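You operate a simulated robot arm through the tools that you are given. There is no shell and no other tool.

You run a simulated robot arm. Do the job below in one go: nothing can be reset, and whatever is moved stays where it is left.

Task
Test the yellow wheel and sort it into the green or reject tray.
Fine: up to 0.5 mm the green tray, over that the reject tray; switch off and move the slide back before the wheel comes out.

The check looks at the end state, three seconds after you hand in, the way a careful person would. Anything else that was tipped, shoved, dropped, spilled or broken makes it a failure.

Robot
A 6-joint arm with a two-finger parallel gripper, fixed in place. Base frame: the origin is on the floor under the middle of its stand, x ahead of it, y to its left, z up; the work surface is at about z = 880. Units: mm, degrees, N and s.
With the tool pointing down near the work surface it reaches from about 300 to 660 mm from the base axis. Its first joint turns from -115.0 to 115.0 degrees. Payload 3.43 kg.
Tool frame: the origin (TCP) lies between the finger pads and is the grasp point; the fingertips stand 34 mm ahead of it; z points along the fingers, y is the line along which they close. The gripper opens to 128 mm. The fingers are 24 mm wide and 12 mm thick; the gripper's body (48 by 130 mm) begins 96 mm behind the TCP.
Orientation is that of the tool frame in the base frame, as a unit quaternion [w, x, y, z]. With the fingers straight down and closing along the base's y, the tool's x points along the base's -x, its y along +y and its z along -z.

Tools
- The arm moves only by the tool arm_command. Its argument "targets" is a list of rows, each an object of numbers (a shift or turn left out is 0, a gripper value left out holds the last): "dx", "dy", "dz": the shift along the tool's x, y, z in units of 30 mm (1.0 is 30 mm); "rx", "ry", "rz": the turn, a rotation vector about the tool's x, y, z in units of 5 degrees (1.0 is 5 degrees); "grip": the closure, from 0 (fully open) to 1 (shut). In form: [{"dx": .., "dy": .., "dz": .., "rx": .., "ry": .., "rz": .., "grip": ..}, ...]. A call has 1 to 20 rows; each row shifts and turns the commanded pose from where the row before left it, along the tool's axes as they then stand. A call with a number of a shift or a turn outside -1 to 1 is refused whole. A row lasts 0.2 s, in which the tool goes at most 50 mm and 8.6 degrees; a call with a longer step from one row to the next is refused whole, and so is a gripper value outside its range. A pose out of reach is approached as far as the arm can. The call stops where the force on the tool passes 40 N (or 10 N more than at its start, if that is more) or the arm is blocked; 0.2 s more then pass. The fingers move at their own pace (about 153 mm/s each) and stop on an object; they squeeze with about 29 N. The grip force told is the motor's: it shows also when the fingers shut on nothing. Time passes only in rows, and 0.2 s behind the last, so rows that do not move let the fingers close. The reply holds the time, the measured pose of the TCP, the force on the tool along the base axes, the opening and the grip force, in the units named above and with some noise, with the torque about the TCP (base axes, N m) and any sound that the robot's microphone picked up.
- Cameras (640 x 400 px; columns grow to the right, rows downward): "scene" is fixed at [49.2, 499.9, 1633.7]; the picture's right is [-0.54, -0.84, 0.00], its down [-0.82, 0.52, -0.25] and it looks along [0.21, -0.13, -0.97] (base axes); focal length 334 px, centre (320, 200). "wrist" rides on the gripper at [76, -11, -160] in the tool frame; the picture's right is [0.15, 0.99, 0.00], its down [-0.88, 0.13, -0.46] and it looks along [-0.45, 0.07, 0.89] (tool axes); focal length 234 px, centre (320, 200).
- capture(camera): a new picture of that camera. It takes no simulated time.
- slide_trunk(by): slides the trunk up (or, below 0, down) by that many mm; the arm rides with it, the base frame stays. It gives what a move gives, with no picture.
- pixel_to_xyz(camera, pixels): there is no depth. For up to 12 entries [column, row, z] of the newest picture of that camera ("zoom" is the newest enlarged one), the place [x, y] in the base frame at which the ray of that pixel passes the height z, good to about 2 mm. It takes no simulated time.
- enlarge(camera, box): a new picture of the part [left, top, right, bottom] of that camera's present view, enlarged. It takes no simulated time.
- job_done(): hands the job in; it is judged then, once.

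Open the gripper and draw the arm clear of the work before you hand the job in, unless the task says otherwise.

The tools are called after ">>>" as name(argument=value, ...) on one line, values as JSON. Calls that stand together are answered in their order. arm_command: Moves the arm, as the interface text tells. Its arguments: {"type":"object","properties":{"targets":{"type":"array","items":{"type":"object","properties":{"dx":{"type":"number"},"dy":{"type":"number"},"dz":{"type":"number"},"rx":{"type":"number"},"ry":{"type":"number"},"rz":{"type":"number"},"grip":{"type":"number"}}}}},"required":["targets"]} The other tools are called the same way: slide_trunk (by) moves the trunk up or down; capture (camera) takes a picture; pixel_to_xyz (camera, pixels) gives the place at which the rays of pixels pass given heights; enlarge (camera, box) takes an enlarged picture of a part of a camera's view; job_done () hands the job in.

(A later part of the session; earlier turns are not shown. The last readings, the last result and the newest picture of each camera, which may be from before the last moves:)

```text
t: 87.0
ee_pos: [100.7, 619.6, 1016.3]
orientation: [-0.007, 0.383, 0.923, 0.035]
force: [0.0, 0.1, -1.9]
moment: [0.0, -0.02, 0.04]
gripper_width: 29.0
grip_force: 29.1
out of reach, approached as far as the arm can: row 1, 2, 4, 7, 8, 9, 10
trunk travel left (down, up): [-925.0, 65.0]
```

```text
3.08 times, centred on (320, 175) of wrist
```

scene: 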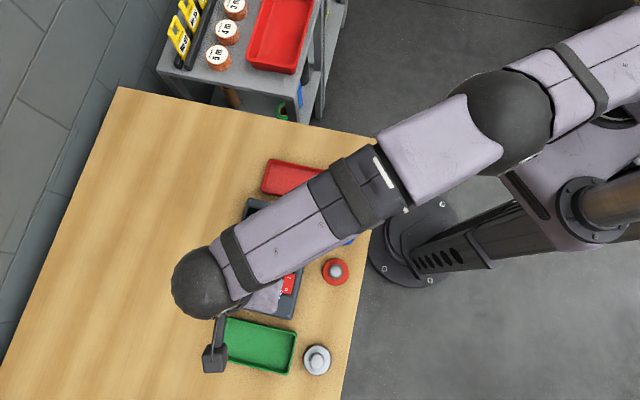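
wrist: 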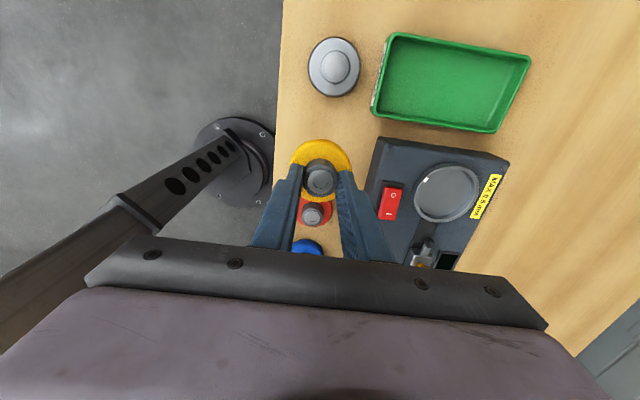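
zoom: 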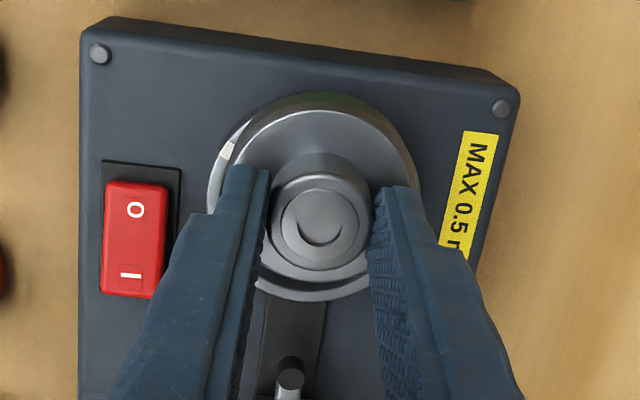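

The arm ended at (100.7, 619.6) after clamping. I correct towards (112.8, 610.2).

>>> arm_command(targets=[{"dx": -0.25, "dy": 0.03}, {"dx": -0.25, "dy": 0.03}, {}, {}])

>>> enlarge(camera="wrist", box=[240, 110, 400, 240])

```text
t: 88.0
ee_pos: [115.2, 615.8, 1015.4]
orientation: [-0.007, 0.383, 0.923, 0.033]
force: [0.3, 0.6, -3.0]
moment: [-0.02, 0.03, -0.05]
gripper_width: 29.0
grip_force: 29.4
out of reach, approached as far as the arm can: row 2
trunk travel left (down, up): [-925.0, 65.0]
```

```text
3.08 times, centred on (320, 175) of wrist
```

zoom: 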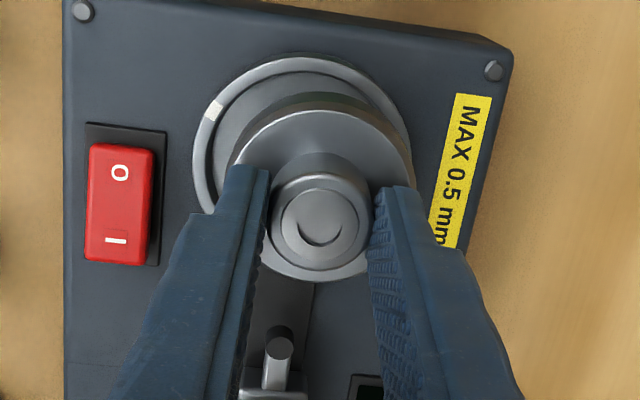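

Now at (115.2, 615.8). I pull in about 5.5 mm along the tool's y to reach (112.5, 610.5).

>>> arm_command(targets=[{"dx": -0.06, "dy": -0.19}, {}, {}])

```text
t: 88.8
ee_pos: [112.1, 615.2, 1016.3]
orientation: [-0.006, 0.383, 0.923, 0.034]
force: [-0.6, 0.0, -3.5]
moment: [0.01, 0.02, 0.0]
gripper_width: 28.8
grip_force: 29.5
out of reach, approached as far as the arm can: row 1
trunk travel left (down, up): [-925.0, 65.0]
```

Still clamped radially; I command another 8 mm inward.

>>> arm_command(targets=[{"dx": -0.15, "dy": -0.22}, {}, {}])

```text
t: 89.6
ee_pos: [112.2, 618.8, 1017.0]
orientation: [-0.006, 0.384, 0.923, 0.034]
force: [0.9, -0.3, -3.2]
moment: [-0.02, -0.03, -0.01]
gripper_width: 28.9
grip_force: 28.7
out of reach, approached as far as the arm can: row 1
trunk travel left (down, up): [-925.0, 65.0]
```

The arm is at full stretch and the solver wanders there. I back off 40 mm inward and 15 mm up to bend the elbow again.

>>> arm_command(targets=[{"dx": -0.25, "dy": -0.36, "dz": -0.2}, {"dx": -0.25, "dy": -0.36, "dz": -0.2}, {"dx": -0.25, "dy": -0.36, "dz": -0.1}, {}, {}])

```text
t: 90.8
ee_pos: [103.0, 567.0, 1028.5]
orientation: [-0.007, 0.383, 0.923, 0.034]
force: [-0.2, 0.5, -3.3]
moment: [0.02, -0.02, -0.05]
gripper_width: 29.0
grip_force: 29.0
trunk travel left (down, up): [-925.0, 65.0]
```

Unstuck at r=576. I add a bit more tilt (to ≈6.4°) and approach the seat again.

>>> arm_command(targets=[{"rx": -0.41, "ry": 0.283}, {"dx": 0.267, "dy": 0.396, "dz": 0.05}, {"dx": 0.267, "dy": 0.396, "dz": 0.05}, {"dx": 0.267, "dy": 0.396, "dz": 0.05}, {}, {}])

>>> enlarge(camera="wrist", box=[240, 110, 400, 240])

```text
t: 92.2
ee_pos: [113.0, 611.1, 1028.1]
orientation: [-0.011, 0.383, 0.922, 0.055]
force: [0.4, 0.1, -3.4]
moment: [0.01, 0.01, -0.03]
gripper_width: 28.9
grip_force: 29.1
trunk travel left (down, up): [-925.0, 65.0]
```

```text
3.08 times, centred on (320, 175) of wrist
```

zoom: 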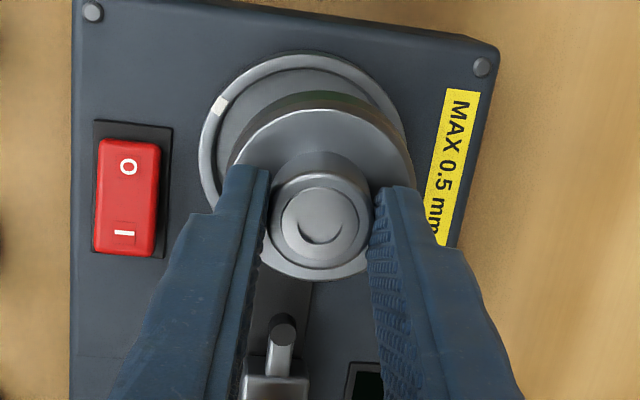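

Reached without clamping. I trim 2.6 mm inward and lower 28 mm straight down to just above the ring.

>>> arm_command(targets=[{"dy": -0.087}, {"dx": -0.029, "dy": -0.043, "dz": 0.463}, {"dx": -0.029, "dy": -0.043, "dz": 0.463}, {}, {}])

>>> enlarge(camera="wrist", box=[240, 110, 400, 240])

```text
t: 93.4
ee_pos: [110.9, 608.1, 999.6]
orientation: [-0.011, 0.382, 0.922, 0.054]
force: [0.5, -0.6, -2.9]
moment: [-0.02, 0.01, 0.0]
gripper_width: 29.5
grip_force: 29.3
trunk travel left (down, up): [-925.0, 65.0]
```

```text
3.08 times, centred on (320, 175) of wrist
```

zoom: 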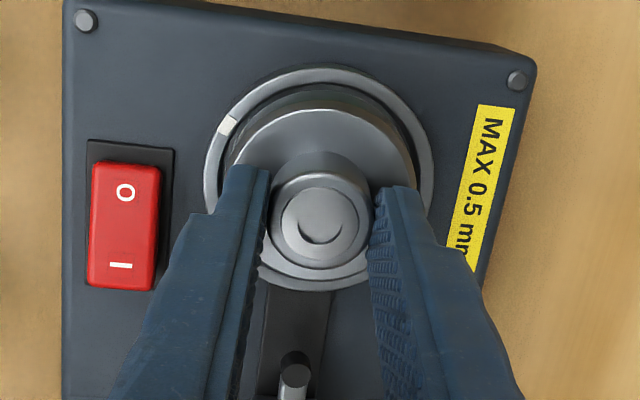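

Still centred over the dish. I lower 7.5 mm, then in ~1.2 mm steps to contact.

>>> arm_command(targets=[{"dx": -0.008, "dy": -0.012, "dz": 0.125}, {"dx": -0.008, "dy": -0.012, "dz": 0.125}, {}, {}])

>>> arm_command(targets=[{"dx": -0.0025, "dy": -0.0037, "dz": 0.04}, {"dx": -0.0025, "dy": -0.0037, "dz": 0.04}, {}])

```text
t: 94.4
ee_pos: [109.9, 609.4, 995.5]
orientation: [-0.012, 0.381, 0.923, 0.058]
force: [4.4, 1.8, 18.4]
moment: [0.28, 0.38, 0.02]
gripper_width: 29.1
grip_force: 29.4
trunk travel left (down, up): [-925.0, 65.0]
```

```text
t: 95.2
ee_pos: [110.9, 605.7, 991.6]
orientation: [-0.011, 0.383, 0.922, 0.055]
force: [7.7, -2.7, 14.8]
moment: [-0.64, -0.32, -0.04]
gripper_width: 29.1
grip_force: 29.2
trunk travel left (down, up): [-925.0, 65.0]
```

There was early contact at 995.5 and the disc shifted, so it is probably touching the ring's edge. I stop and look.

>>> enlarge(camera="wrist", box=[240, 110, 400, 240])

>>> enlarge(camera="wrist", box=[280, 120, 360, 220])

```text
3.08 times, centred on (320, 175) of wrist
```

zoom: 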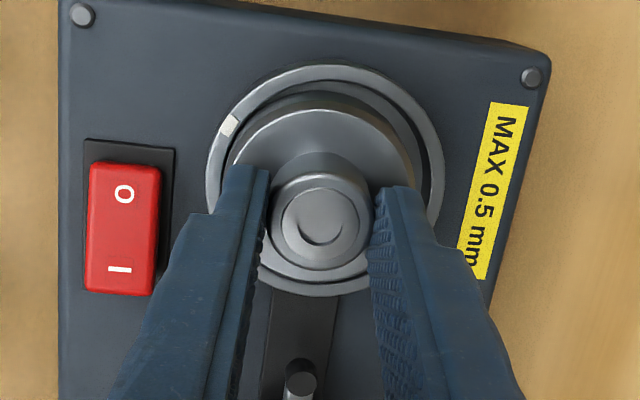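

```text
4.00 times, centred on (320, 170) of wrist
```

zoom: 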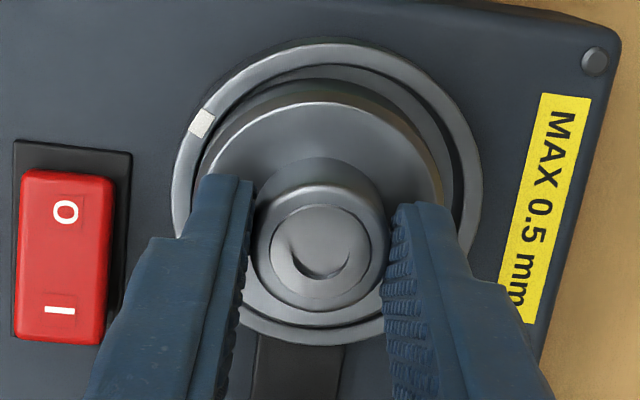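

The disc sits too far towards the lower left (inner side) of the ring. I lift 8 mm, shift outward 3.5 mm, and check before lowering again.

>>> arm_command(targets=[{"dx": 0.017, "dy": 0.025, "dz": -0.265}, {}, {"dx": 0.066, "dy": 0.096}, {}, {}])

>>> enlarge(camera="wrist", box=[280, 120, 360, 220])

```text
t: 96.4
ee_pos: [109.6, 612.2, 998.2]
orientation: [-0.011, 0.382, 0.923, 0.054]
force: [-0.1, -0.2, -2.4]
moment: [-0.01, 0.01, 0.0]
gripper_width: 29.1
grip_force: 29.0
trunk travel left (down, up): [-925.0, 65.0]
```

```text
4.00 times, centred on (320, 170) of wrist
```

zoom: 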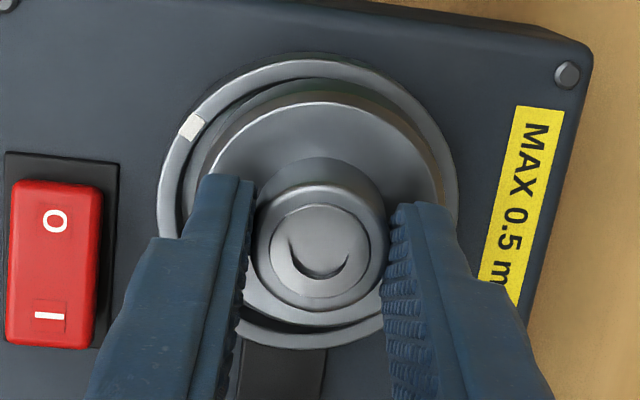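

I compare ring edges and disc edges in this view numerically to find the true offset.

>>> pixel_to_xyz(camera="zoom", pixels=[[157, 205, 937], [458, 190, 937], [307, 57, 937], [300, 348, 937], [320, 255, 979], [320, 253, 976], [253, 245, 975], [388, 245, 975]])

```text
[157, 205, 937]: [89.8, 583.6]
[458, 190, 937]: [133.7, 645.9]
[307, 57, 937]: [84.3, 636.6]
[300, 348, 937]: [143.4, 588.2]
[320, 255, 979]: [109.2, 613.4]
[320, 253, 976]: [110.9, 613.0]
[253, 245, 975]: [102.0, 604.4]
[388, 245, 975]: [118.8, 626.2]
```

I zoom in further to judge the gaps between disc and ring on each side.

>>> enlarge(camera="wrist", box=[275, 130, 365, 185])

```text
7.11 times, centred on (320, 158) of wrist
```

zoom: 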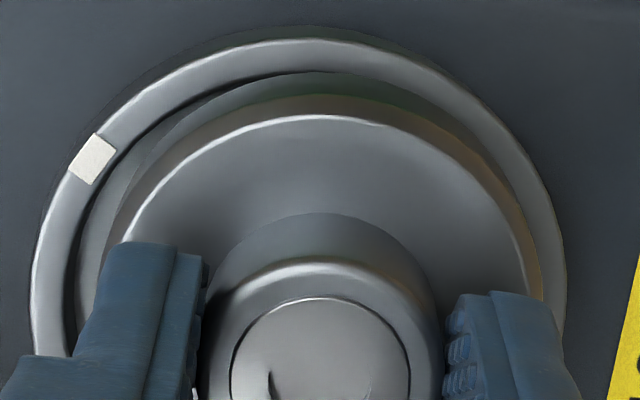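

The view shows the disc about 2.6 mm too far right (floor visible at left, none at right) while the vertical gap is fine. I shift 2.6 mm left (−tool y) and look again.

>>> arm_command(targets=[{"dx": -0.025, "dy": -0.087}, {}, {}])

>>> enlarge(camera="wrist", box=[275, 130, 365, 185])

```text
t: 97.2
ee_pos: [110.2, 609.7, 998.1]
orientation: [-0.012, 0.383, 0.922, 0.056]
force: [-0.1, 0.2, -3.0]
moment: [0.0, 0.05, 0.02]
gripper_width: 29.2
grip_force: 29.3
trunk travel left (down, up): [-925.0, 65.0]
```

```text
7.11 times, centred on (320, 158) of wrist
```

zoom: 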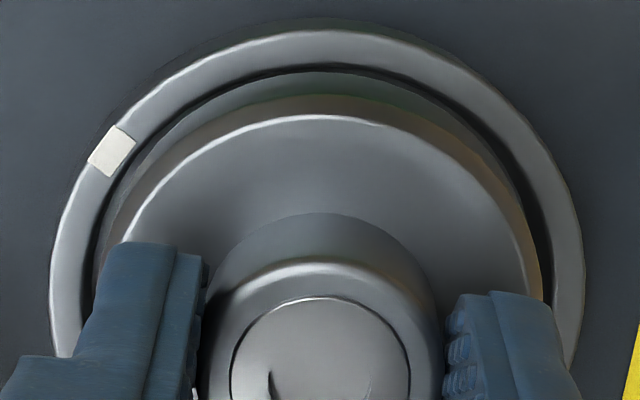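

Now the gaps left and right are even. I lower in small steps, checking the force.

>>> arm_command(targets=[{"dx": -0.0042, "dy": -0.0062, "dz": 0.066}, {"dx": -0.0042, "dy": -0.0062, "dz": 0.066}, {}])

```text
t: 98.0
ee_pos: [110.4, 610.3, 997.1]
orientation: [-0.011, 0.383, 0.922, 0.058]
force: [2.5, 0.2, 10.2]
moment: [0.08, 0.2, 0.04]
gripper_width: 29.2
grip_force: 29.1
trunk travel left (down, up): [-925.0, 65.0]
```

Contact is at the −x side (up-left in the view) on the ring edge. I lift 3 mm, shift 2 mm towards +x and lower again.

>>> arm_command(targets=[{"dx": 0.0062, "dy": 0.0093, "dz": -0.12}, {"dx": -0.05, "dy": 0.045}, {}, {}])

>>> arm_command(targets=[{"dx": -0.0062, "dy": -0.0093, "dz": 0.1}, {"dx": -0.0042, "dy": -0.0062, "dz": 0.066}, {}])

>>> enlarge(camera="wrist", box=[275, 130, 365, 185])

```text
t: 99.0
ee_pos: [111.5, 609.5, 997.5]
orientation: [-0.011, 0.382, 0.923, 0.054]
force: [0.3, -0.2, -2.6]
moment: [-0.01, 0.0, -0.01]
gripper_width: 29.0
grip_force: 28.8
trunk travel left (down, up): [-925.0, 65.0]
```

```text
t: 99.8
ee_pos: [111.9, 609.3, 993.4]
orientation: [-0.012, 0.383, 0.922, 0.055]
force: [0.3, -0.4, -2.8]
moment: [-0.06, 0.02, -0.01]
gripper_width: 29.0
grip_force: 29.2
trunk travel left (down, up): [-925.0, 65.0]
```

```text
7.11 times, centred on (320, 158) of wrist
```

zoom: 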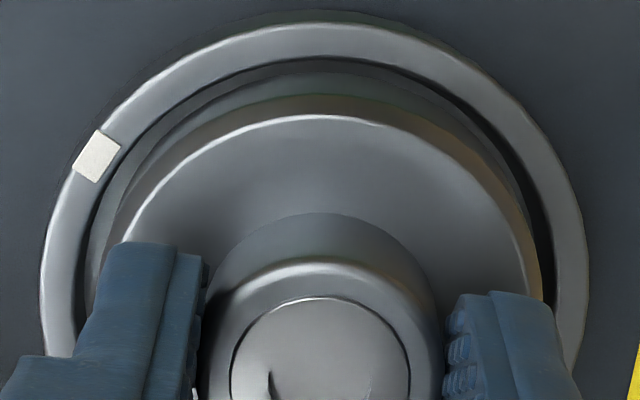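

No contact at 993.4 – the disc is now going into the dish. I continue down to contact.

>>> arm_command(targets=[{"dx": -0.0031, "dy": -0.0046, "dz": 0.05}, {"dx": -0.0025, "dy": -0.0037, "dz": 0.04}, {}])

```text
t: 100.6
ee_pos: [111.3, 608.8, 992.2]
orientation: [-0.011, 0.382, 0.923, 0.057]
force: [0.3, -1.9, 4.6]
moment: [-0.28, -0.02, -0.02]
gripper_width: 28.9
grip_force: 29.9
trunk travel left (down, up): [-925.0, 65.0]
```

Inner-edge contact at ≈932, the dish floor. I press slightly more, then release the disc.

>>> arm_command(targets=[{"dx": -0.0025, "dy": -0.0037, "dz": 0.04}, {}, {"grip": 0.6}, {}, {}])

>>> enlarge(camera="wrist", box=[240, 110, 400, 240])

```text
t: 101.8
ee_pos: [111.0, 609.0, 988.7]
orientation: [-0.011, 0.382, 0.922, 0.055]
force: [0.1, 0.6, 0.3]
moment: [-0.01, 0.04, -0.02]
gripper_width: 51.4
grip_force: 0.1
trunk travel left (down, up): [-925.0, 65.0]
```

```text
3.08 times, centred on (320, 175) of wrist
```

zoom: 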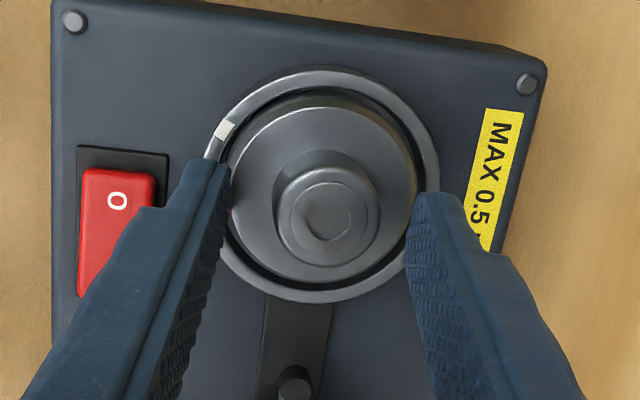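

The steel disc lies flat in the dish. I rise, remove the tilt, and go over the slide knob at its back position.

>>> arm_command(targets=[{"dx": 0.035, "dy": 0.05, "dz": -0.55}, {"dx": 0.05, "dy": 0.075, "dz": -0.8}, {"dx": -0.8, "dy": 0.0}, {"dx": -0.8, "dy": 0.05, "rx": 0.545, "ry": -0.3765}, {"dx": -0.9, "dy": 0.07, "rx": 0.545, "ry": -0.3765}, {"dx": -0.94, "dy": 0.07}, {}, {}])

>>> enlarge(camera="wrist", box=[240, 90, 400, 240])

```text
t: 103.6
ee_pos: [187.3, 540.3, 1026.3]
orientation: [0.0, 0.382, 0.924, -0.001]
force: [-0.8, 0.4, 0.4]
moment: [0.01, 0.0, 0.02]
gripper_width: 51.2
grip_force: 0.1
trunk travel left (down, up): [-925.0, 65.0]
```

```text
2.67 times, centred on (320, 165) of wrist
```

zoom: 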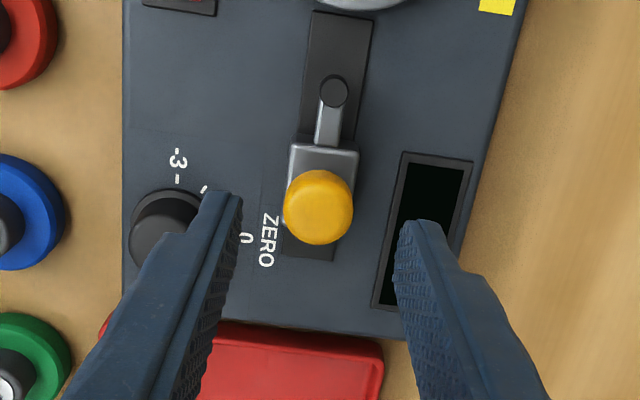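

The knob is between the fingers. I descend to z≈984, grip it and slide forward to contact.

>>> arm_command(targets=[{"dz": 0.5}, {"dz": 0.5}, {"dz": 0.4}, {}, {"grip": 1}, {}, {}, {"dx": 0.2}, {"dx": 0.2}, {"dx": 0.2}, {"dx": 0.2}, {"dx": 0.17}, {}])

>>> enlarge(camera="wrist", box=[240, 70, 400, 240])

```text
t: 106.4
ee_pos: [167.5, 561.5, 984.3]
orientation: [0.001, 0.383, 0.924, -0.001]
force: [0.5, 3.2, 0.7]
moment: [0.09, -0.01, 0.01]
gripper_width: 25.2
grip_force: 44.5
trunk travel left (down, up): [-925.0, 65.0]
```

```text
2.35 times, centred on (320, 155) of wrist
```

zoom: 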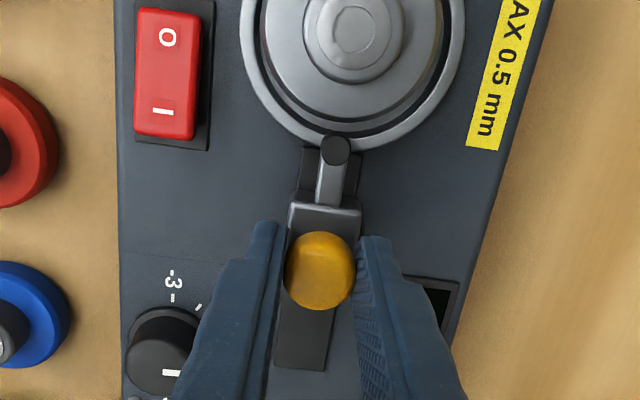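

The slide moved to (167.5, 561.5). I push another couple of millimetres to be sure it is at the working stop.

>>> arm_command(targets=[{"dx": 0.06}, {"dx": 0.05}, {}])

```text
t: 107.2
ee_pos: [166.8, 562.0, 984.2]
orientation: [0.001, 0.383, 0.924, -0.002]
force: [6.6, -4.1, 2.0]
moment: [0.22, 0.07, -0.08]
gripper_width: 25.2
grip_force: 44.9
trunk travel left (down, up): [-925.0, 65.0]
```

>>> arm_command(targets=[{"dx": 0.06}, {}, {}])

```text
t: 108.0
ee_pos: [166.8, 561.3, 983.5]
orientation: [0.001, 0.384, 0.923, -0.002]
force: [14.2, -10.6, 3.8]
moment: [-0.49, -0.4, -0.16]
gripper_width: 25.5
grip_force: 44.9
trunk travel left (down, up): [-925.0, 65.0]
```

It is at its stop (≈18 N). I relax, release, rise, and go to the I end of the rocker.

>>> arm_command(targets=[{"dx": -0.11}, {}, {"grip": 0.6}, {}, {"dz": -0.9}, {"dz": -0.9}, {"dx": 0.43, "dy": -0.7, "grip": 1}, {"dx": 0.43, "dy": -0.7}, {"dx": 0.42, "dy": -0.68}, {}, {"dz": 0.7}, {"dz": 0.7}, {"dz": 0.36}, {}])

>>> enlarge(camera="wrist", box=[240, 110, 440, 260])

```text
t: 111.0
ee_pos: [94.6, 544.1, 983.3]
orientation: [0.001, 0.383, 0.924, -0.001]
force: [0.0, 0.3, -0.7]
moment: [0.02, -0.02, 0.03]
gripper_width: 0.0
grip_force: 29.4
trunk travel left (down, up): [-925.0, 65.0]
```

```text
2.67 times, centred on (340, 185) of wrist
```

zoom: 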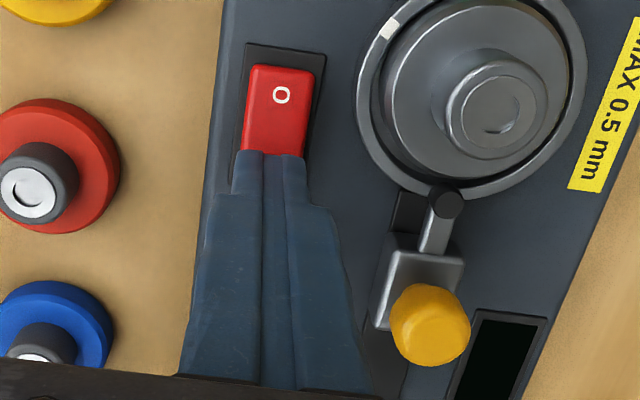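

The fingertips are over the I end. I press it.

>>> arm_command(targets=[{"dz": 0.1}, {"dz": 0.1}, {"dz": 0.1}, {"dz": 0.07}, {"dz": 0.05}, {"dz": 0.05}, {"dz": 0.05}, {"dz": 0.05}, {"dz": 0.05}])

>>> enlarge(camera="wrist", box=[320, 150, 460, 260])

```text
t: 113.0
ee_pos: [95.2, 545.6, 971.4]
orientation: [-0.001, 0.382, 0.924, 0.005]
force: [0.6, -2.7, 35.1]
moment: [0.16, 0.34, 0.03]
gripper_width: 0.0
grip_force: 29.9
trunk travel left (down, up): [-925.0, 65.0]
```

```text
3.64 times, centred on (390, 205) of wrist
```

zoom: 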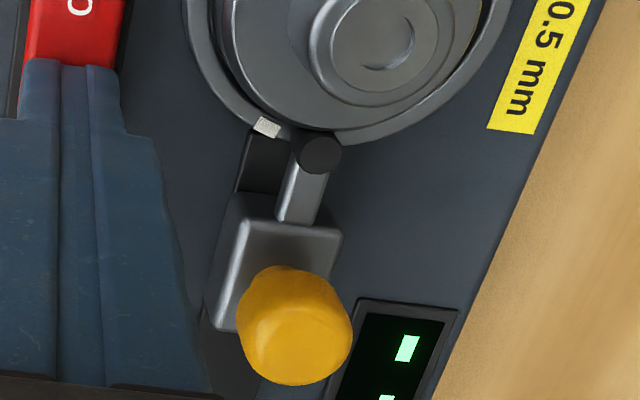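

It is on and turning. I lift and back off to read the display.

>>> arm_command(targets=[{"dz": -0.5}, {"dz": -0.8}, {"dz": -0.8, "dx": -0.8, "dy": -0.5}, {"dx": -0.9, "dy": -0.6}, {"dx": -0.9, "dy": -0.6}, {}, {}])

>>> enlarge(camera="scene", box=[210, 190, 330, 325])

```text
t: 114.6
ee_pos: [116.2, 452.6, 1031.9]
orientation: [0.001, 0.382, 0.924, -0.001]
force: [-0.3, -0.7, 0.1]
moment: [0.05, 0.01, 0.0]
gripper_width: 0.1
grip_force: 28.9
trunk travel left (down, up): [-925.0, 65.0]
```

```text
2.96 times, centred on (270, 258) of scene
```

zoom: 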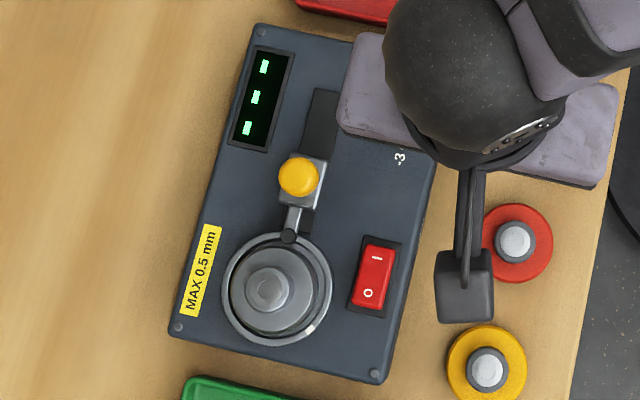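

Still dashes; I wait a second or two for the measurement.

>>> arm_command(targets=[{}, {}, {}, {}, {}, {}, {}, {}])

>>> enlarge(camera="scene", box=[210, 190, 330, 325])

>>> enlarge(camera="wrist", box=[370, 30, 480, 160])

```text
t: 116.4
ee_pos: [114.3, 453.1, 1032.8]
orientation: [0.001, 0.383, 0.924, -0.001]
force: [0.3, 0.4, 0.9]
moment: [-0.01, 0.01, 0.01]
gripper_width: 0.0
grip_force: 28.3
trunk travel left (down, up): [-925.0, 65.0]
```

```text
2.96 times, centred on (270, 258) of scene
```

zoom: 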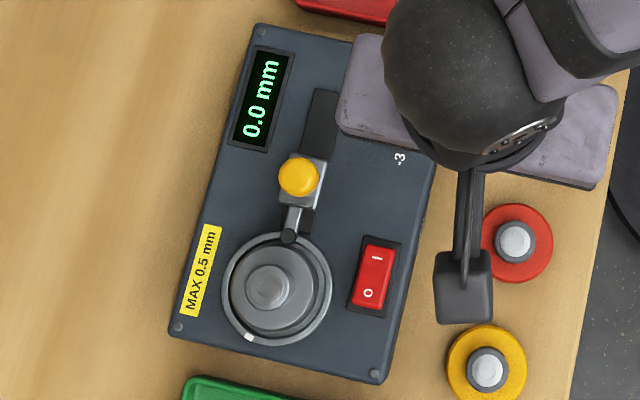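

```text
3.08 times, centred on (425, 95) of wrist
```

zoom: 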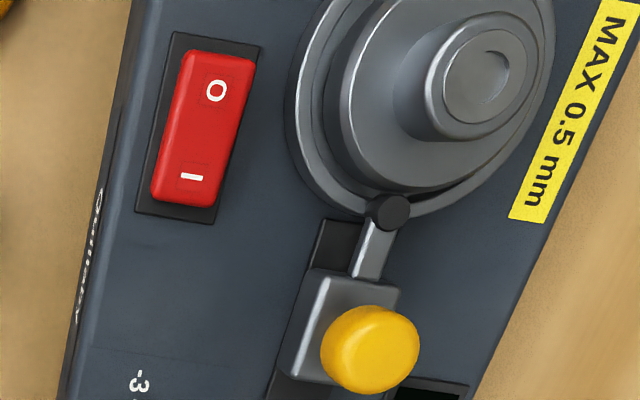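

The steel disc reads 0.0 mm, so the zero is correct and the yellow wheel's 1.1 mm is genuine: reject. Now I switch off with the O end.

>>> arm_command(targets=[{"dx": 0.887, "dy": 0.4275, "grip": 1}, {"dx": 0.887, "dy": 0.4275}, {"dx": 0.887, "dy": 0.4275}, {"dx": 0.887, "dy": 0.4275}, {}, {"dz": 0.6}, {"dz": 0.6}, {"dz": 0.4}, {}])

>>> arm_command(targets=[{"dz": 0.1}, {"dz": 0.1}, {"dz": 0.1}, {"dz": 0.1}, {"dz": 0.05}, {"dz": 0.05}, {"dz": 0.05}, {"dz": 0.04}])

>>> enlarge(camera="wrist", box=[240, 110, 440, 260])

```text
t: 118.4
ee_pos: [76.7, 564.5, 982.2]
orientation: [0.0, 0.382, 0.924, -0.001]
force: [-0.2, -0.8, -0.2]
moment: [-0.03, 0.0, 0.02]
gripper_width: 0.0
grip_force: 29.0
trunk travel left (down, up): [-925.0, 65.0]
```

```text
t: 120.2
ee_pos: [74.8, 564.8, 971.9]
orientation: [-0.001, 0.383, 0.924, 0.005]
force: [-1.7, -1.8, 39.5]
moment: [-0.49, -0.22, 0.54]
gripper_width: 0.0
grip_force: 29.0
trunk travel left (down, up): [-925.0, 65.0]
```

```text
2.67 times, centred on (340, 185) of wrist
```

zoom: 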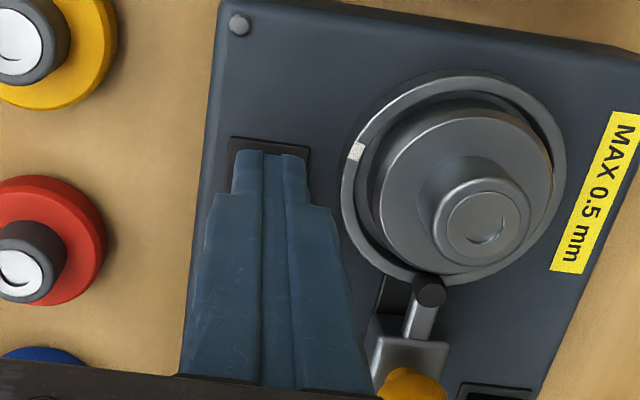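

The rocker took 39.5 N and the display is dark. I lift and go to the knob, check, then pull the slide back.

>>> arm_command(targets=[{"dz": -0.5}, {"dz": -0.9}, {"dz": -0.7}, {"dx": -0.727, "dy": 0.697}, {"dx": -0.727, "dy": 0.697, "grip": 0.6}, {"dx": -0.727, "dy": 0.697}, {}, {}])

>>> enlarge(camera="wrist", box=[240, 90, 400, 240])

>>> enlarge(camera="scene", box=[210, 190, 330, 325])

```text
t: 122.0
ee_pos: [166.9, 562.7, 1027.5]
orientation: [0.0, 0.382, 0.924, -0.001]
force: [-0.3, -0.3, -0.1]
moment: [-0.01, -0.01, 0.03]
gripper_width: 51.2
grip_force: 0.0
trunk travel left (down, up): [-925.0, 65.0]
```

```text
2.67 times, centred on (320, 165) of wrist
```

zoom: 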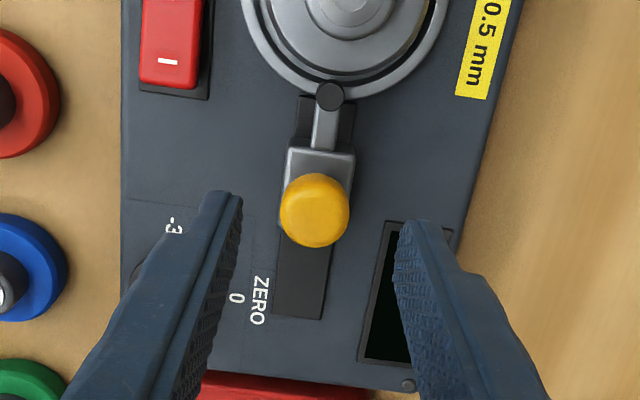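

```text
2.96 times, centred on (270, 258) of scene
```

zoom: 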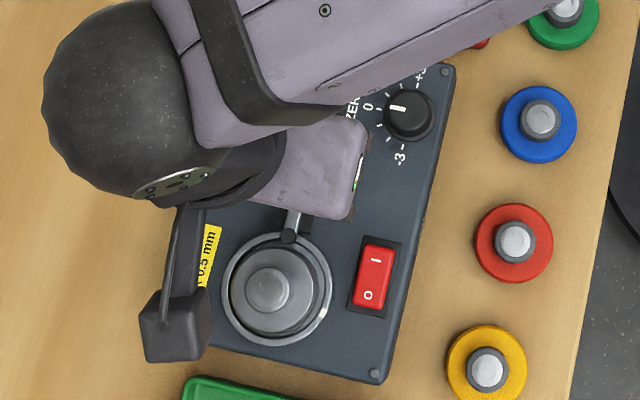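

The tester is off and the knob is between the fingers. I descend, grip, and pull the slide back to its stop.

>>> arm_command(targets=[{"dz": 0.6}, {"dz": 0.5}, {"dz": 0.35}, {}, {"grip": 1}, {}, {}, {"dx": -0.2}, {"dx": -0.2}, {"dx": -0.2}, {"dx": -0.2}, {"dx": -0.2}, {"dx": -0.1}, {}])

```text
t: 125.0
ee_pos: [186.9, 542.2, 982.9]
orientation: [0.0, 0.383, 0.924, -0.002]
force: [-9.5, 4.0, -4.7]
moment: [0.22, 0.23, 0.02]
gripper_width: 25.1
grip_force: 45.0
trunk travel left (down, up): [-925.0, 65.0]
```

That matches the earlier back stop. I nudge once more to confirm, then relax, release and rise.

>>> arm_command(targets=[{"dx": -0.07}, {}, {}])

>>> arm_command(targets=[{"dx": 0.1}, {}, {"grip": 0.6}, {}, {"dz": -0.9}, {"dz": -0.7}, {}])

>>> enlarge(camera="wrist", box=[240, 90, 400, 240])

```text
t: 125.8
ee_pos: [187.6, 540.7, 984.4]
orientation: [0.0, 0.382, 0.924, -0.002]
force: [-17.2, 10.9, -5.8]
moment: [0.28, 0.17, 0.16]
gripper_width: 25.1
grip_force: 44.9
trunk travel left (down, up): [-925.0, 65.0]
```

```text
t: 127.4
ee_pos: [188.5, 540.5, 1031.4]
orientation: [0.0, 0.382, 0.924, 0.0]
force: [0.4, -0.8, 0.6]
moment: [-0.01, -0.02, -0.02]
gripper_width: 51.2
grip_force: 0.0
trunk travel left (down, up): [-925.0, 65.0]
```

```text
2.67 times, centred on (320, 165) of wrist
```

zoom: 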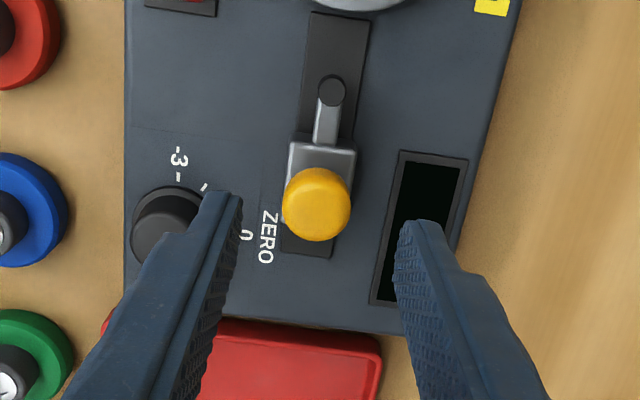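

The slide is back. I approach the steel disc in the seat with the 6.4° tilt and check alignment.

>>> arm_command(targets=[{"dx": 0.865, "dy": -0.087}, {"dx": 0.865, "dy": -0.087}, {"dx": 0.865, "dy": -0.087}, {"rx": -0.545, "ry": 0.3765}, {"rx": -0.545, "ry": 0.3765}, {"dx": 0.42, "dy": 0.075}, {"dx": 0.42, "dy": 0.075}, {}, {}])

>>> enlarge(camera="wrist", box=[240, 110, 400, 240])

```text
t: 129.4
ee_pos: [114.3, 611.9, 1032.9]
orientation: [-0.011, 0.382, 0.923, 0.056]
force: [0.1, 0.0, 0.1]
moment: [-0.02, 0.0, 0.02]
gripper_width: 51.3
grip_force: 0.0
trunk travel left (down, up): [-925.0, 65.0]
```

```text
3.08 times, centred on (320, 175) of wrist
```

zoom: 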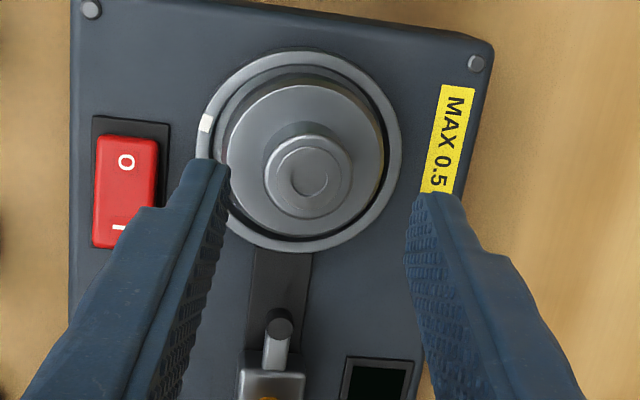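

I locate the hub top (zoom (308,178)) at z≈967.

>>> pixel_to_xyz(camera="zoom", pixels=[[308, 178, 967], [308, 178, 963], [265, 175, 965], [351, 175, 965]])

```text
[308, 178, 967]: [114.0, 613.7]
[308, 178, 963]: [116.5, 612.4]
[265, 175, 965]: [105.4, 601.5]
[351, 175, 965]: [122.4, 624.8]
```

Hub at (114.3, 613.2). I shift slightly and descend straight to TCP z≈988.

>>> arm_command(targets=[{"dx": -0.021, "dy": -0.049}, {"dx": -0.037, "dy": -0.055, "dz": 0.59}, {"dx": -0.037, "dy": -0.055, "dz": 0.59}, {"dx": -0.0186, "dy": -0.028, "dz": 0.294}, {}, {}])

>>> enlarge(camera="wrist", box=[240, 110, 400, 240])

```text
t: 130.8
ee_pos: [112.8, 609.7, 988.5]
orientation: [-0.012, 0.382, 0.922, 0.056]
force: [0.5, -0.2, 0.8]
moment: [-0.01, -0.02, -0.01]
gripper_width: 51.5
grip_force: 0.0
trunk travel left (down, up): [-925.0, 65.0]
```

```text
3.08 times, centred on (320, 175) of wrist
```

zoom: 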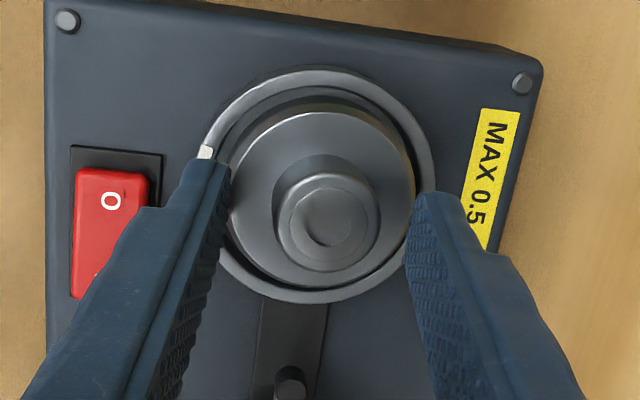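

Centred. I close on the hub and lift straight up.

>>> arm_command(targets=[{"grip": 1}, {}, {}, {"dx": 0.019, "dy": 0.028, "dz": -0.3}, {"dx": 0.025, "dy": 0.037, "dz": -0.4}, {"dx": 0.025, "dy": 0.037, "dz": -0.4}, {}])

>>> enlarge(camera="wrist", box=[240, 110, 400, 240])

```text
t: 132.4
ee_pos: [112.3, 609.1, 1021.5]
orientation: [-0.012, 0.383, 0.922, 0.055]
force: [-0.6, -0.4, -2.8]
moment: [-0.03, 0.02, 0.0]
gripper_width: 29.3
grip_force: 29.0
trunk travel left (down, up): [-925.0, 65.0]
```

```text
3.08 times, centred on (320, 175) of wrist
```

zoom: 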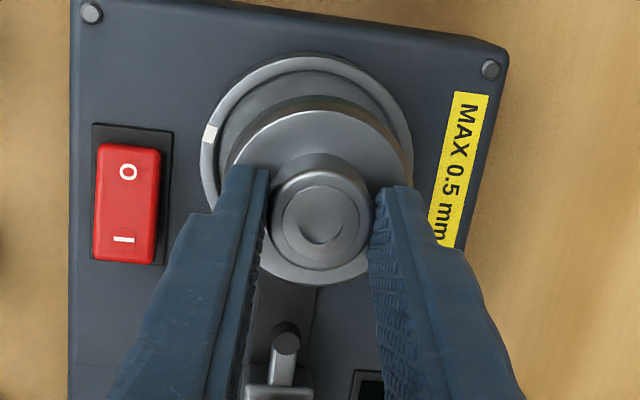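

The disc is held. I bring it inward, remove the tilt, and carry it across on a smaller radius towards its original place.

>>> arm_command(targets=[{"dx": -0.39, "dy": -0.67}, {"dx": -0.39, "dy": -0.67}, {"rx": 0.545, "ry": -0.3765}, {"rx": 0.545, "ry": -0.3765}, {"dx": 0.573, "dy": -0.683}, {"dx": 0.573, "dy": -0.683}, {"dx": 0.573, "dy": -0.683}, {"dx": 0.573, "dy": -0.683}, {"dx": 0.573, "dy": -0.683}, {"dx": 0.573, "dy": -0.683}, {}, {}])

>>> enlarge(camera="wrist", box=[240, 90, 420, 240])

```text
t: 135.0
ee_pos: [-60.8, 550.6, 1017.1]
orientation: [0.002, 0.382, 0.924, -0.001]
force: [0.5, -0.4, -2.7]
moment: [-0.01, 0.01, -0.01]
gripper_width: 29.7
grip_force: 29.2
trunk travel left (down, up): [-925.0, 65.0]
```

```text
2.67 times, centred on (330, 165) of wrist
```

zoom: 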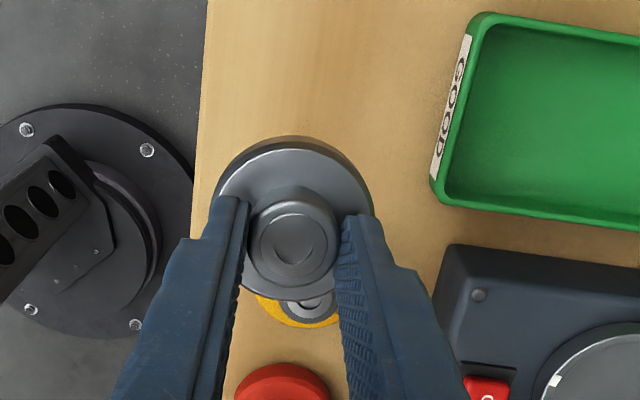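

I re-apply the same tilt so the disc hangs level, lower to z≈985, and move over its original spot (-73.7, 584.3).

>>> arm_command(targets=[{"rx": -0.545, "ry": 0.3765}, {"rx": -0.545, "ry": 0.3765}, {"dx": -0.031, "dy": -0.047, "dz": 0.5}, {"dx": -0.031, "dy": -0.047, "dz": 0.5}, {"dx": 0.52, "dy": 0.205}, {"dx": 0.52, "dy": 0.205}, {}, {}])

>>> enlarge(camera="wrist", box=[240, 90, 420, 240])

```text
t: 136.8
ee_pos: [-73.2, 582.0, 988.3]
orientation: [-0.011, 0.381, 0.923, 0.054]
force: [-0.2, -0.3, -2.9]
moment: [0.01, -0.01, 0.02]
gripper_width: 29.4
grip_force: 29.1
trunk travel left (down, up): [-925.0, 65.0]
```

```text
2.67 times, centred on (330, 165) of wrist
```

zoom: 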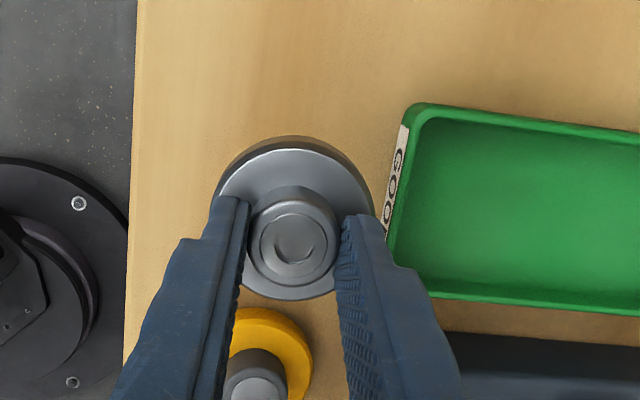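

Position is right. I lower straight down to about 3 mm above the table, then in small steps.

>>> arm_command(targets=[{"dx": 0.012, "dy": -0.04}, {"dx": -0.04, "dy": -0.06, "dz": 0.64}, {"dx": -0.04, "dy": -0.06, "dz": 0.64}, {"dx": -0.018, "dy": -0.026, "dz": 0.277}, {}])

>>> arm_command(targets=[{"dx": -0.0025, "dy": -0.0037, "dz": 0.04}, {"dx": -0.0025, "dy": -0.0037, "dz": 0.04}, {}])

```text
t: 138.0
ee_pos: [-72.7, 581.1, 942.8]
orientation: [-0.011, 0.383, 0.922, 0.055]
force: [0.2, 1.2, -1.9]
moment: [-0.01, -0.03, 0.0]
gripper_width: 29.1
grip_force: 29.6
trunk travel left (down, up): [-925.0, 65.0]
```

```text
t: 138.8
ee_pos: [-74.5, 581.4, 940.9]
orientation: [-0.011, 0.382, 0.922, 0.056]
force: [-0.6, -0.6, 1.6]
moment: [-0.14, 0.09, 0.02]
gripper_width: 29.1
grip_force: 29.0
trunk travel left (down, up): [-925.0, 65.0]
```

First light contact (≈4 N). I lower one more millimetre, then check.

>>> arm_command(targets=[{"dx": -0.0025, "dy": -0.0037, "dz": 0.04}, {}])

>>> enlarge(camera="wrist", box=[240, 90, 420, 240])

```text
t: 139.4
ee_pos: [-72.5, 580.7, 940.6]
orientation: [-0.013, 0.381, 0.923, 0.057]
force: [-0.7, -0.6, 8.0]
moment: [-0.25, 0.2, 0.05]
gripper_width: 29.1
grip_force: 29.2
trunk travel left (down, up): [-925.0, 65.0]
```

```text
2.67 times, centred on (330, 165) of wrist
```

zoom: 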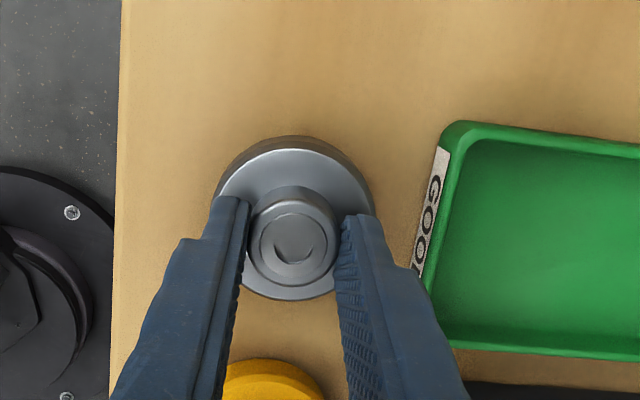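

Contact force 10 N. I release the disc; then rise straight and check where it rests.

>>> arm_command(targets=[{"grip": 0.6}, {}, {}, {"dx": 0.035, "dy": 0.05, "dz": -0.55}, {"dx": 0.05, "dy": 0.075, "dz": -0.8}, {"dx": -0.3, "dy": -0.2}, {}])

>>> enlarge(camera="wrist", box=[240, 90, 420, 240])

```text
t: 141.0
ee_pos: [-70.5, 569.9, 977.4]
orientation: [-0.011, 0.383, 0.922, 0.055]
force: [0.7, -0.1, 0.2]
moment: [0.01, 0.0, 0.01]
gripper_width: 51.0
grip_force: 0.1
trunk travel left (down, up): [-925.0, 65.0]
```

```text
2.67 times, centred on (330, 165) of wrist
```

zoom: 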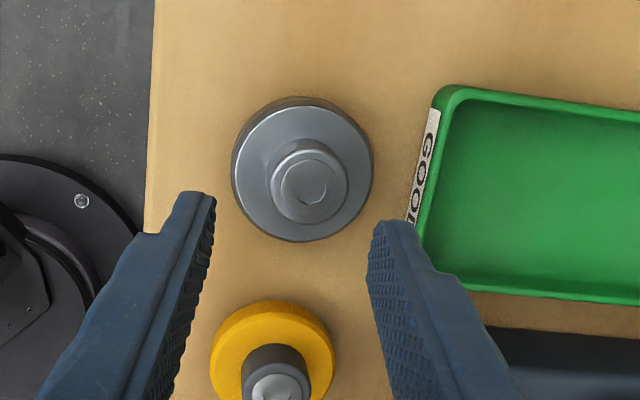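

The disc stands flat. I check its position (hub top (308,186)) and the yellow wheel.

>>> pixel_to_xyz(camera="zoom", pixels=[[308, 187, 917], [308, 187, 913], [302, 170, 892], [276, 386, 917]])

```text
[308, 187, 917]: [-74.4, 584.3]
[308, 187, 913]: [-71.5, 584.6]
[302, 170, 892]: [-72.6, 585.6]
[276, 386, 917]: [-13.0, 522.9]
```

The steel disc is back on its spot (-73.7, 584.4). Now I untilt, rise a bit and go above the yellow wheel.

>>> arm_command(targets=[{"dx": 0.03, "dy": 0.04, "dz": -0.5, "rx": 0.545, "ry": -0.3765}, {"rx": 0.545, "ry": -0.3765}, {"dx": -0.867, "dy": 0.08}, {"dx": -0.867, "dy": 0.08}, {"dx": -0.867, "dy": 0.08}, {}, {}])

>>> enlarge(camera="wrist", box=[240, 90, 400, 240])

```text
t: 142.6
ee_pos: [-10.2, 520.7, 993.5]
orientation: [0.0, 0.383, 0.924, -0.002]
force: [1.1, 0.2, -0.1]
moment: [0.06, 0.04, 0.0]
gripper_width: 51.4
grip_force: 0.1
trunk travel left (down, up): [-925.0, 65.0]
```

```text
2.67 times, centred on (320, 165) of wrist
```

zoom: 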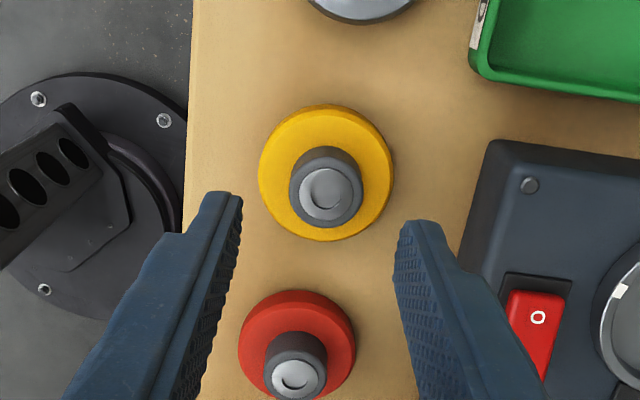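

I refine the yellow hub's position from this view (hub top at zoom (327,196)).

>>> pixel_to_xyz(camera="zoom", pixels=[[327, 196, 917], [327, 196, 912]])

>>> pixel_to_xyz(camera="scene", pixels=[[297, 183, 885], [263, 187, 905], [330, 206, 905], [332, 172, 905], [270, 159, 905], [290, 184, 885]])

>>> enlarge(camera="scene", box=[240, 140, 380, 240])

```text
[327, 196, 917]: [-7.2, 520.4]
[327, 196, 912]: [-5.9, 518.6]
```

```text
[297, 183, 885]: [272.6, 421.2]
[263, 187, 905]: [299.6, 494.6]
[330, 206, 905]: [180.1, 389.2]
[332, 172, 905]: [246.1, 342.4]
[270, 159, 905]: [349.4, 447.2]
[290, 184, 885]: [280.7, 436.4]
```

```text
4.00 times, centred on (310, 190) of scene
```

zoom: 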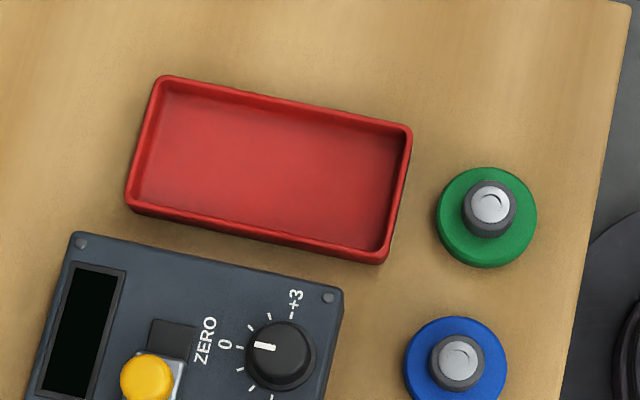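

The red tray is clear in the scene zoom: rim corners (158,77), (412,130), (380,262), (127,207). I get its place, centre at floor level.

>>> pixel_to_xyz(camera="zoom", pixels=[[158, 77, 905], [412, 130, 905], [380, 262, 905], [127, 207, 905], [269, 169, 905], [269, 169, 885], [160, 165, 884], [380, 200, 884], [280, 105, 884], [255, 232, 884]])

```text
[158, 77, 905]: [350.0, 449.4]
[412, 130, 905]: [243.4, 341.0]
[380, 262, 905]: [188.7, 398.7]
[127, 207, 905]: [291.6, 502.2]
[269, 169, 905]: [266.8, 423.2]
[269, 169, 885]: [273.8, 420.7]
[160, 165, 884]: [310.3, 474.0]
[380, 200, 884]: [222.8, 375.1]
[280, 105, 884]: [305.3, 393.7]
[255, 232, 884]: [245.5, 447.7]
```

Tray centre ≈ (269.5, 422.5), long side along 45°, matching the finger line. Now I grip the yellow wheel's hub at (-8, 520.3).

>>> arm_command(targets=[{"dx": -0.057, "dy": 0.033}, {"dz": 0.8}, {"dz": 0.7}, {"dz": 0.4}, {}, {"grip": 1}, {}, {}])

>>> enlarge(camera="wrist", box=[240, 110, 400, 240])

```text
t: 144.4
ee_pos: [-10.6, 519.3, 935.6]
orientation: [0.001, 0.382, 0.924, 0.0]
force: [0.4, 0.5, 0.1]
moment: [0.09, -0.05, 0.03]
gripper_width: 28.7
grip_force: 29.1
trunk travel left (down, up): [-925.0, 65.0]
```

```text
3.08 times, centred on (320, 175) of wrist
```

zoom: 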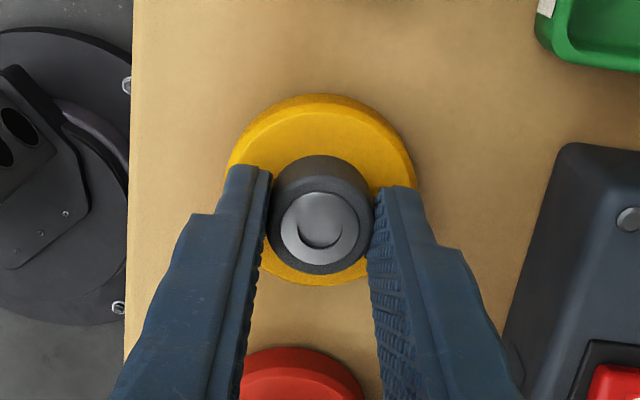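

Held (28.7 mm). I lift 100 mm, then carry it to above the red tray centre.

>>> arm_command(targets=[{"dz": -0.3}, {"dz": -0.9}, {"dz": -0.9}, {"dz": -0.9}, {"dz": -0.33}, {"dx": -0.888, "dy": 0.429}, {"dx": -0.888, "dy": 0.429}, {"dx": -0.888, "dy": 0.429}, {"dx": -0.888, "dy": 0.429}, {"dx": -0.888, "dy": 0.429}, {"dx": -0.888, "dy": 0.429}, {"dx": -0.888, "dy": 0.429}, {"dx": -0.888, "dy": 0.429}, {"dx": -0.888, "dy": 0.429}, {"dx": -0.888, "dy": 0.429}, {}, {}])

>>> capture(camera="wrist")

>>> enlarge(camera="wrist", box=[230, 110, 430, 240])

```text
t: 148.0
ee_pos: [271.6, 421.6, 1037.2]
orientation: [0.0, 0.383, 0.924, -0.002]
force: [-0.5, -0.7, -1.8]
moment: [0.02, 0.0, -0.02]
gripper_width: 28.5
grip_force: 28.5
trunk travel left (down, up): [-925.0, 65.0]
```

```text
taken
```

wrist: 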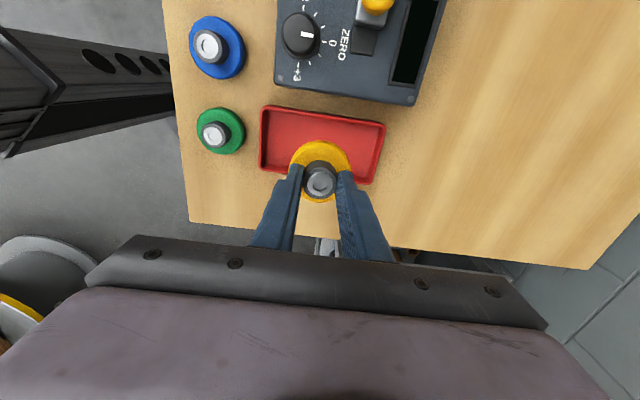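

```text
3.08 times, centred on (330, 175) of wrist
```

zoom: 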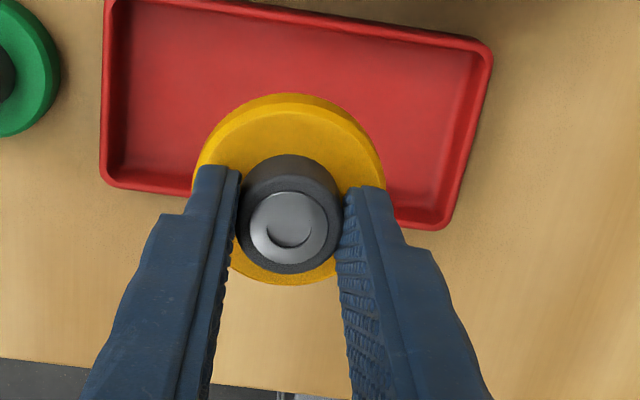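

I locate the tray's corners in this wrist picture: (262,106), (386,124), (369,185), (258,170).

>>> pixel_to_xyz(camera="wrist", pixels=[[262.5, 106, 905], [386, 124, 905], [369, 185, 905], [259, 171, 905], [262.5, 106, 895], [386, 124, 895], [369, 185, 895], [259, 171, 895]])

```text
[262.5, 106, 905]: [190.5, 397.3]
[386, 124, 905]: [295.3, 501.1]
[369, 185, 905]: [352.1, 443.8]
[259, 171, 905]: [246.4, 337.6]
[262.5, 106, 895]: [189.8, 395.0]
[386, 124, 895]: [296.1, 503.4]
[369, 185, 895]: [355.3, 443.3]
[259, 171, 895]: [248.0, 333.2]
```

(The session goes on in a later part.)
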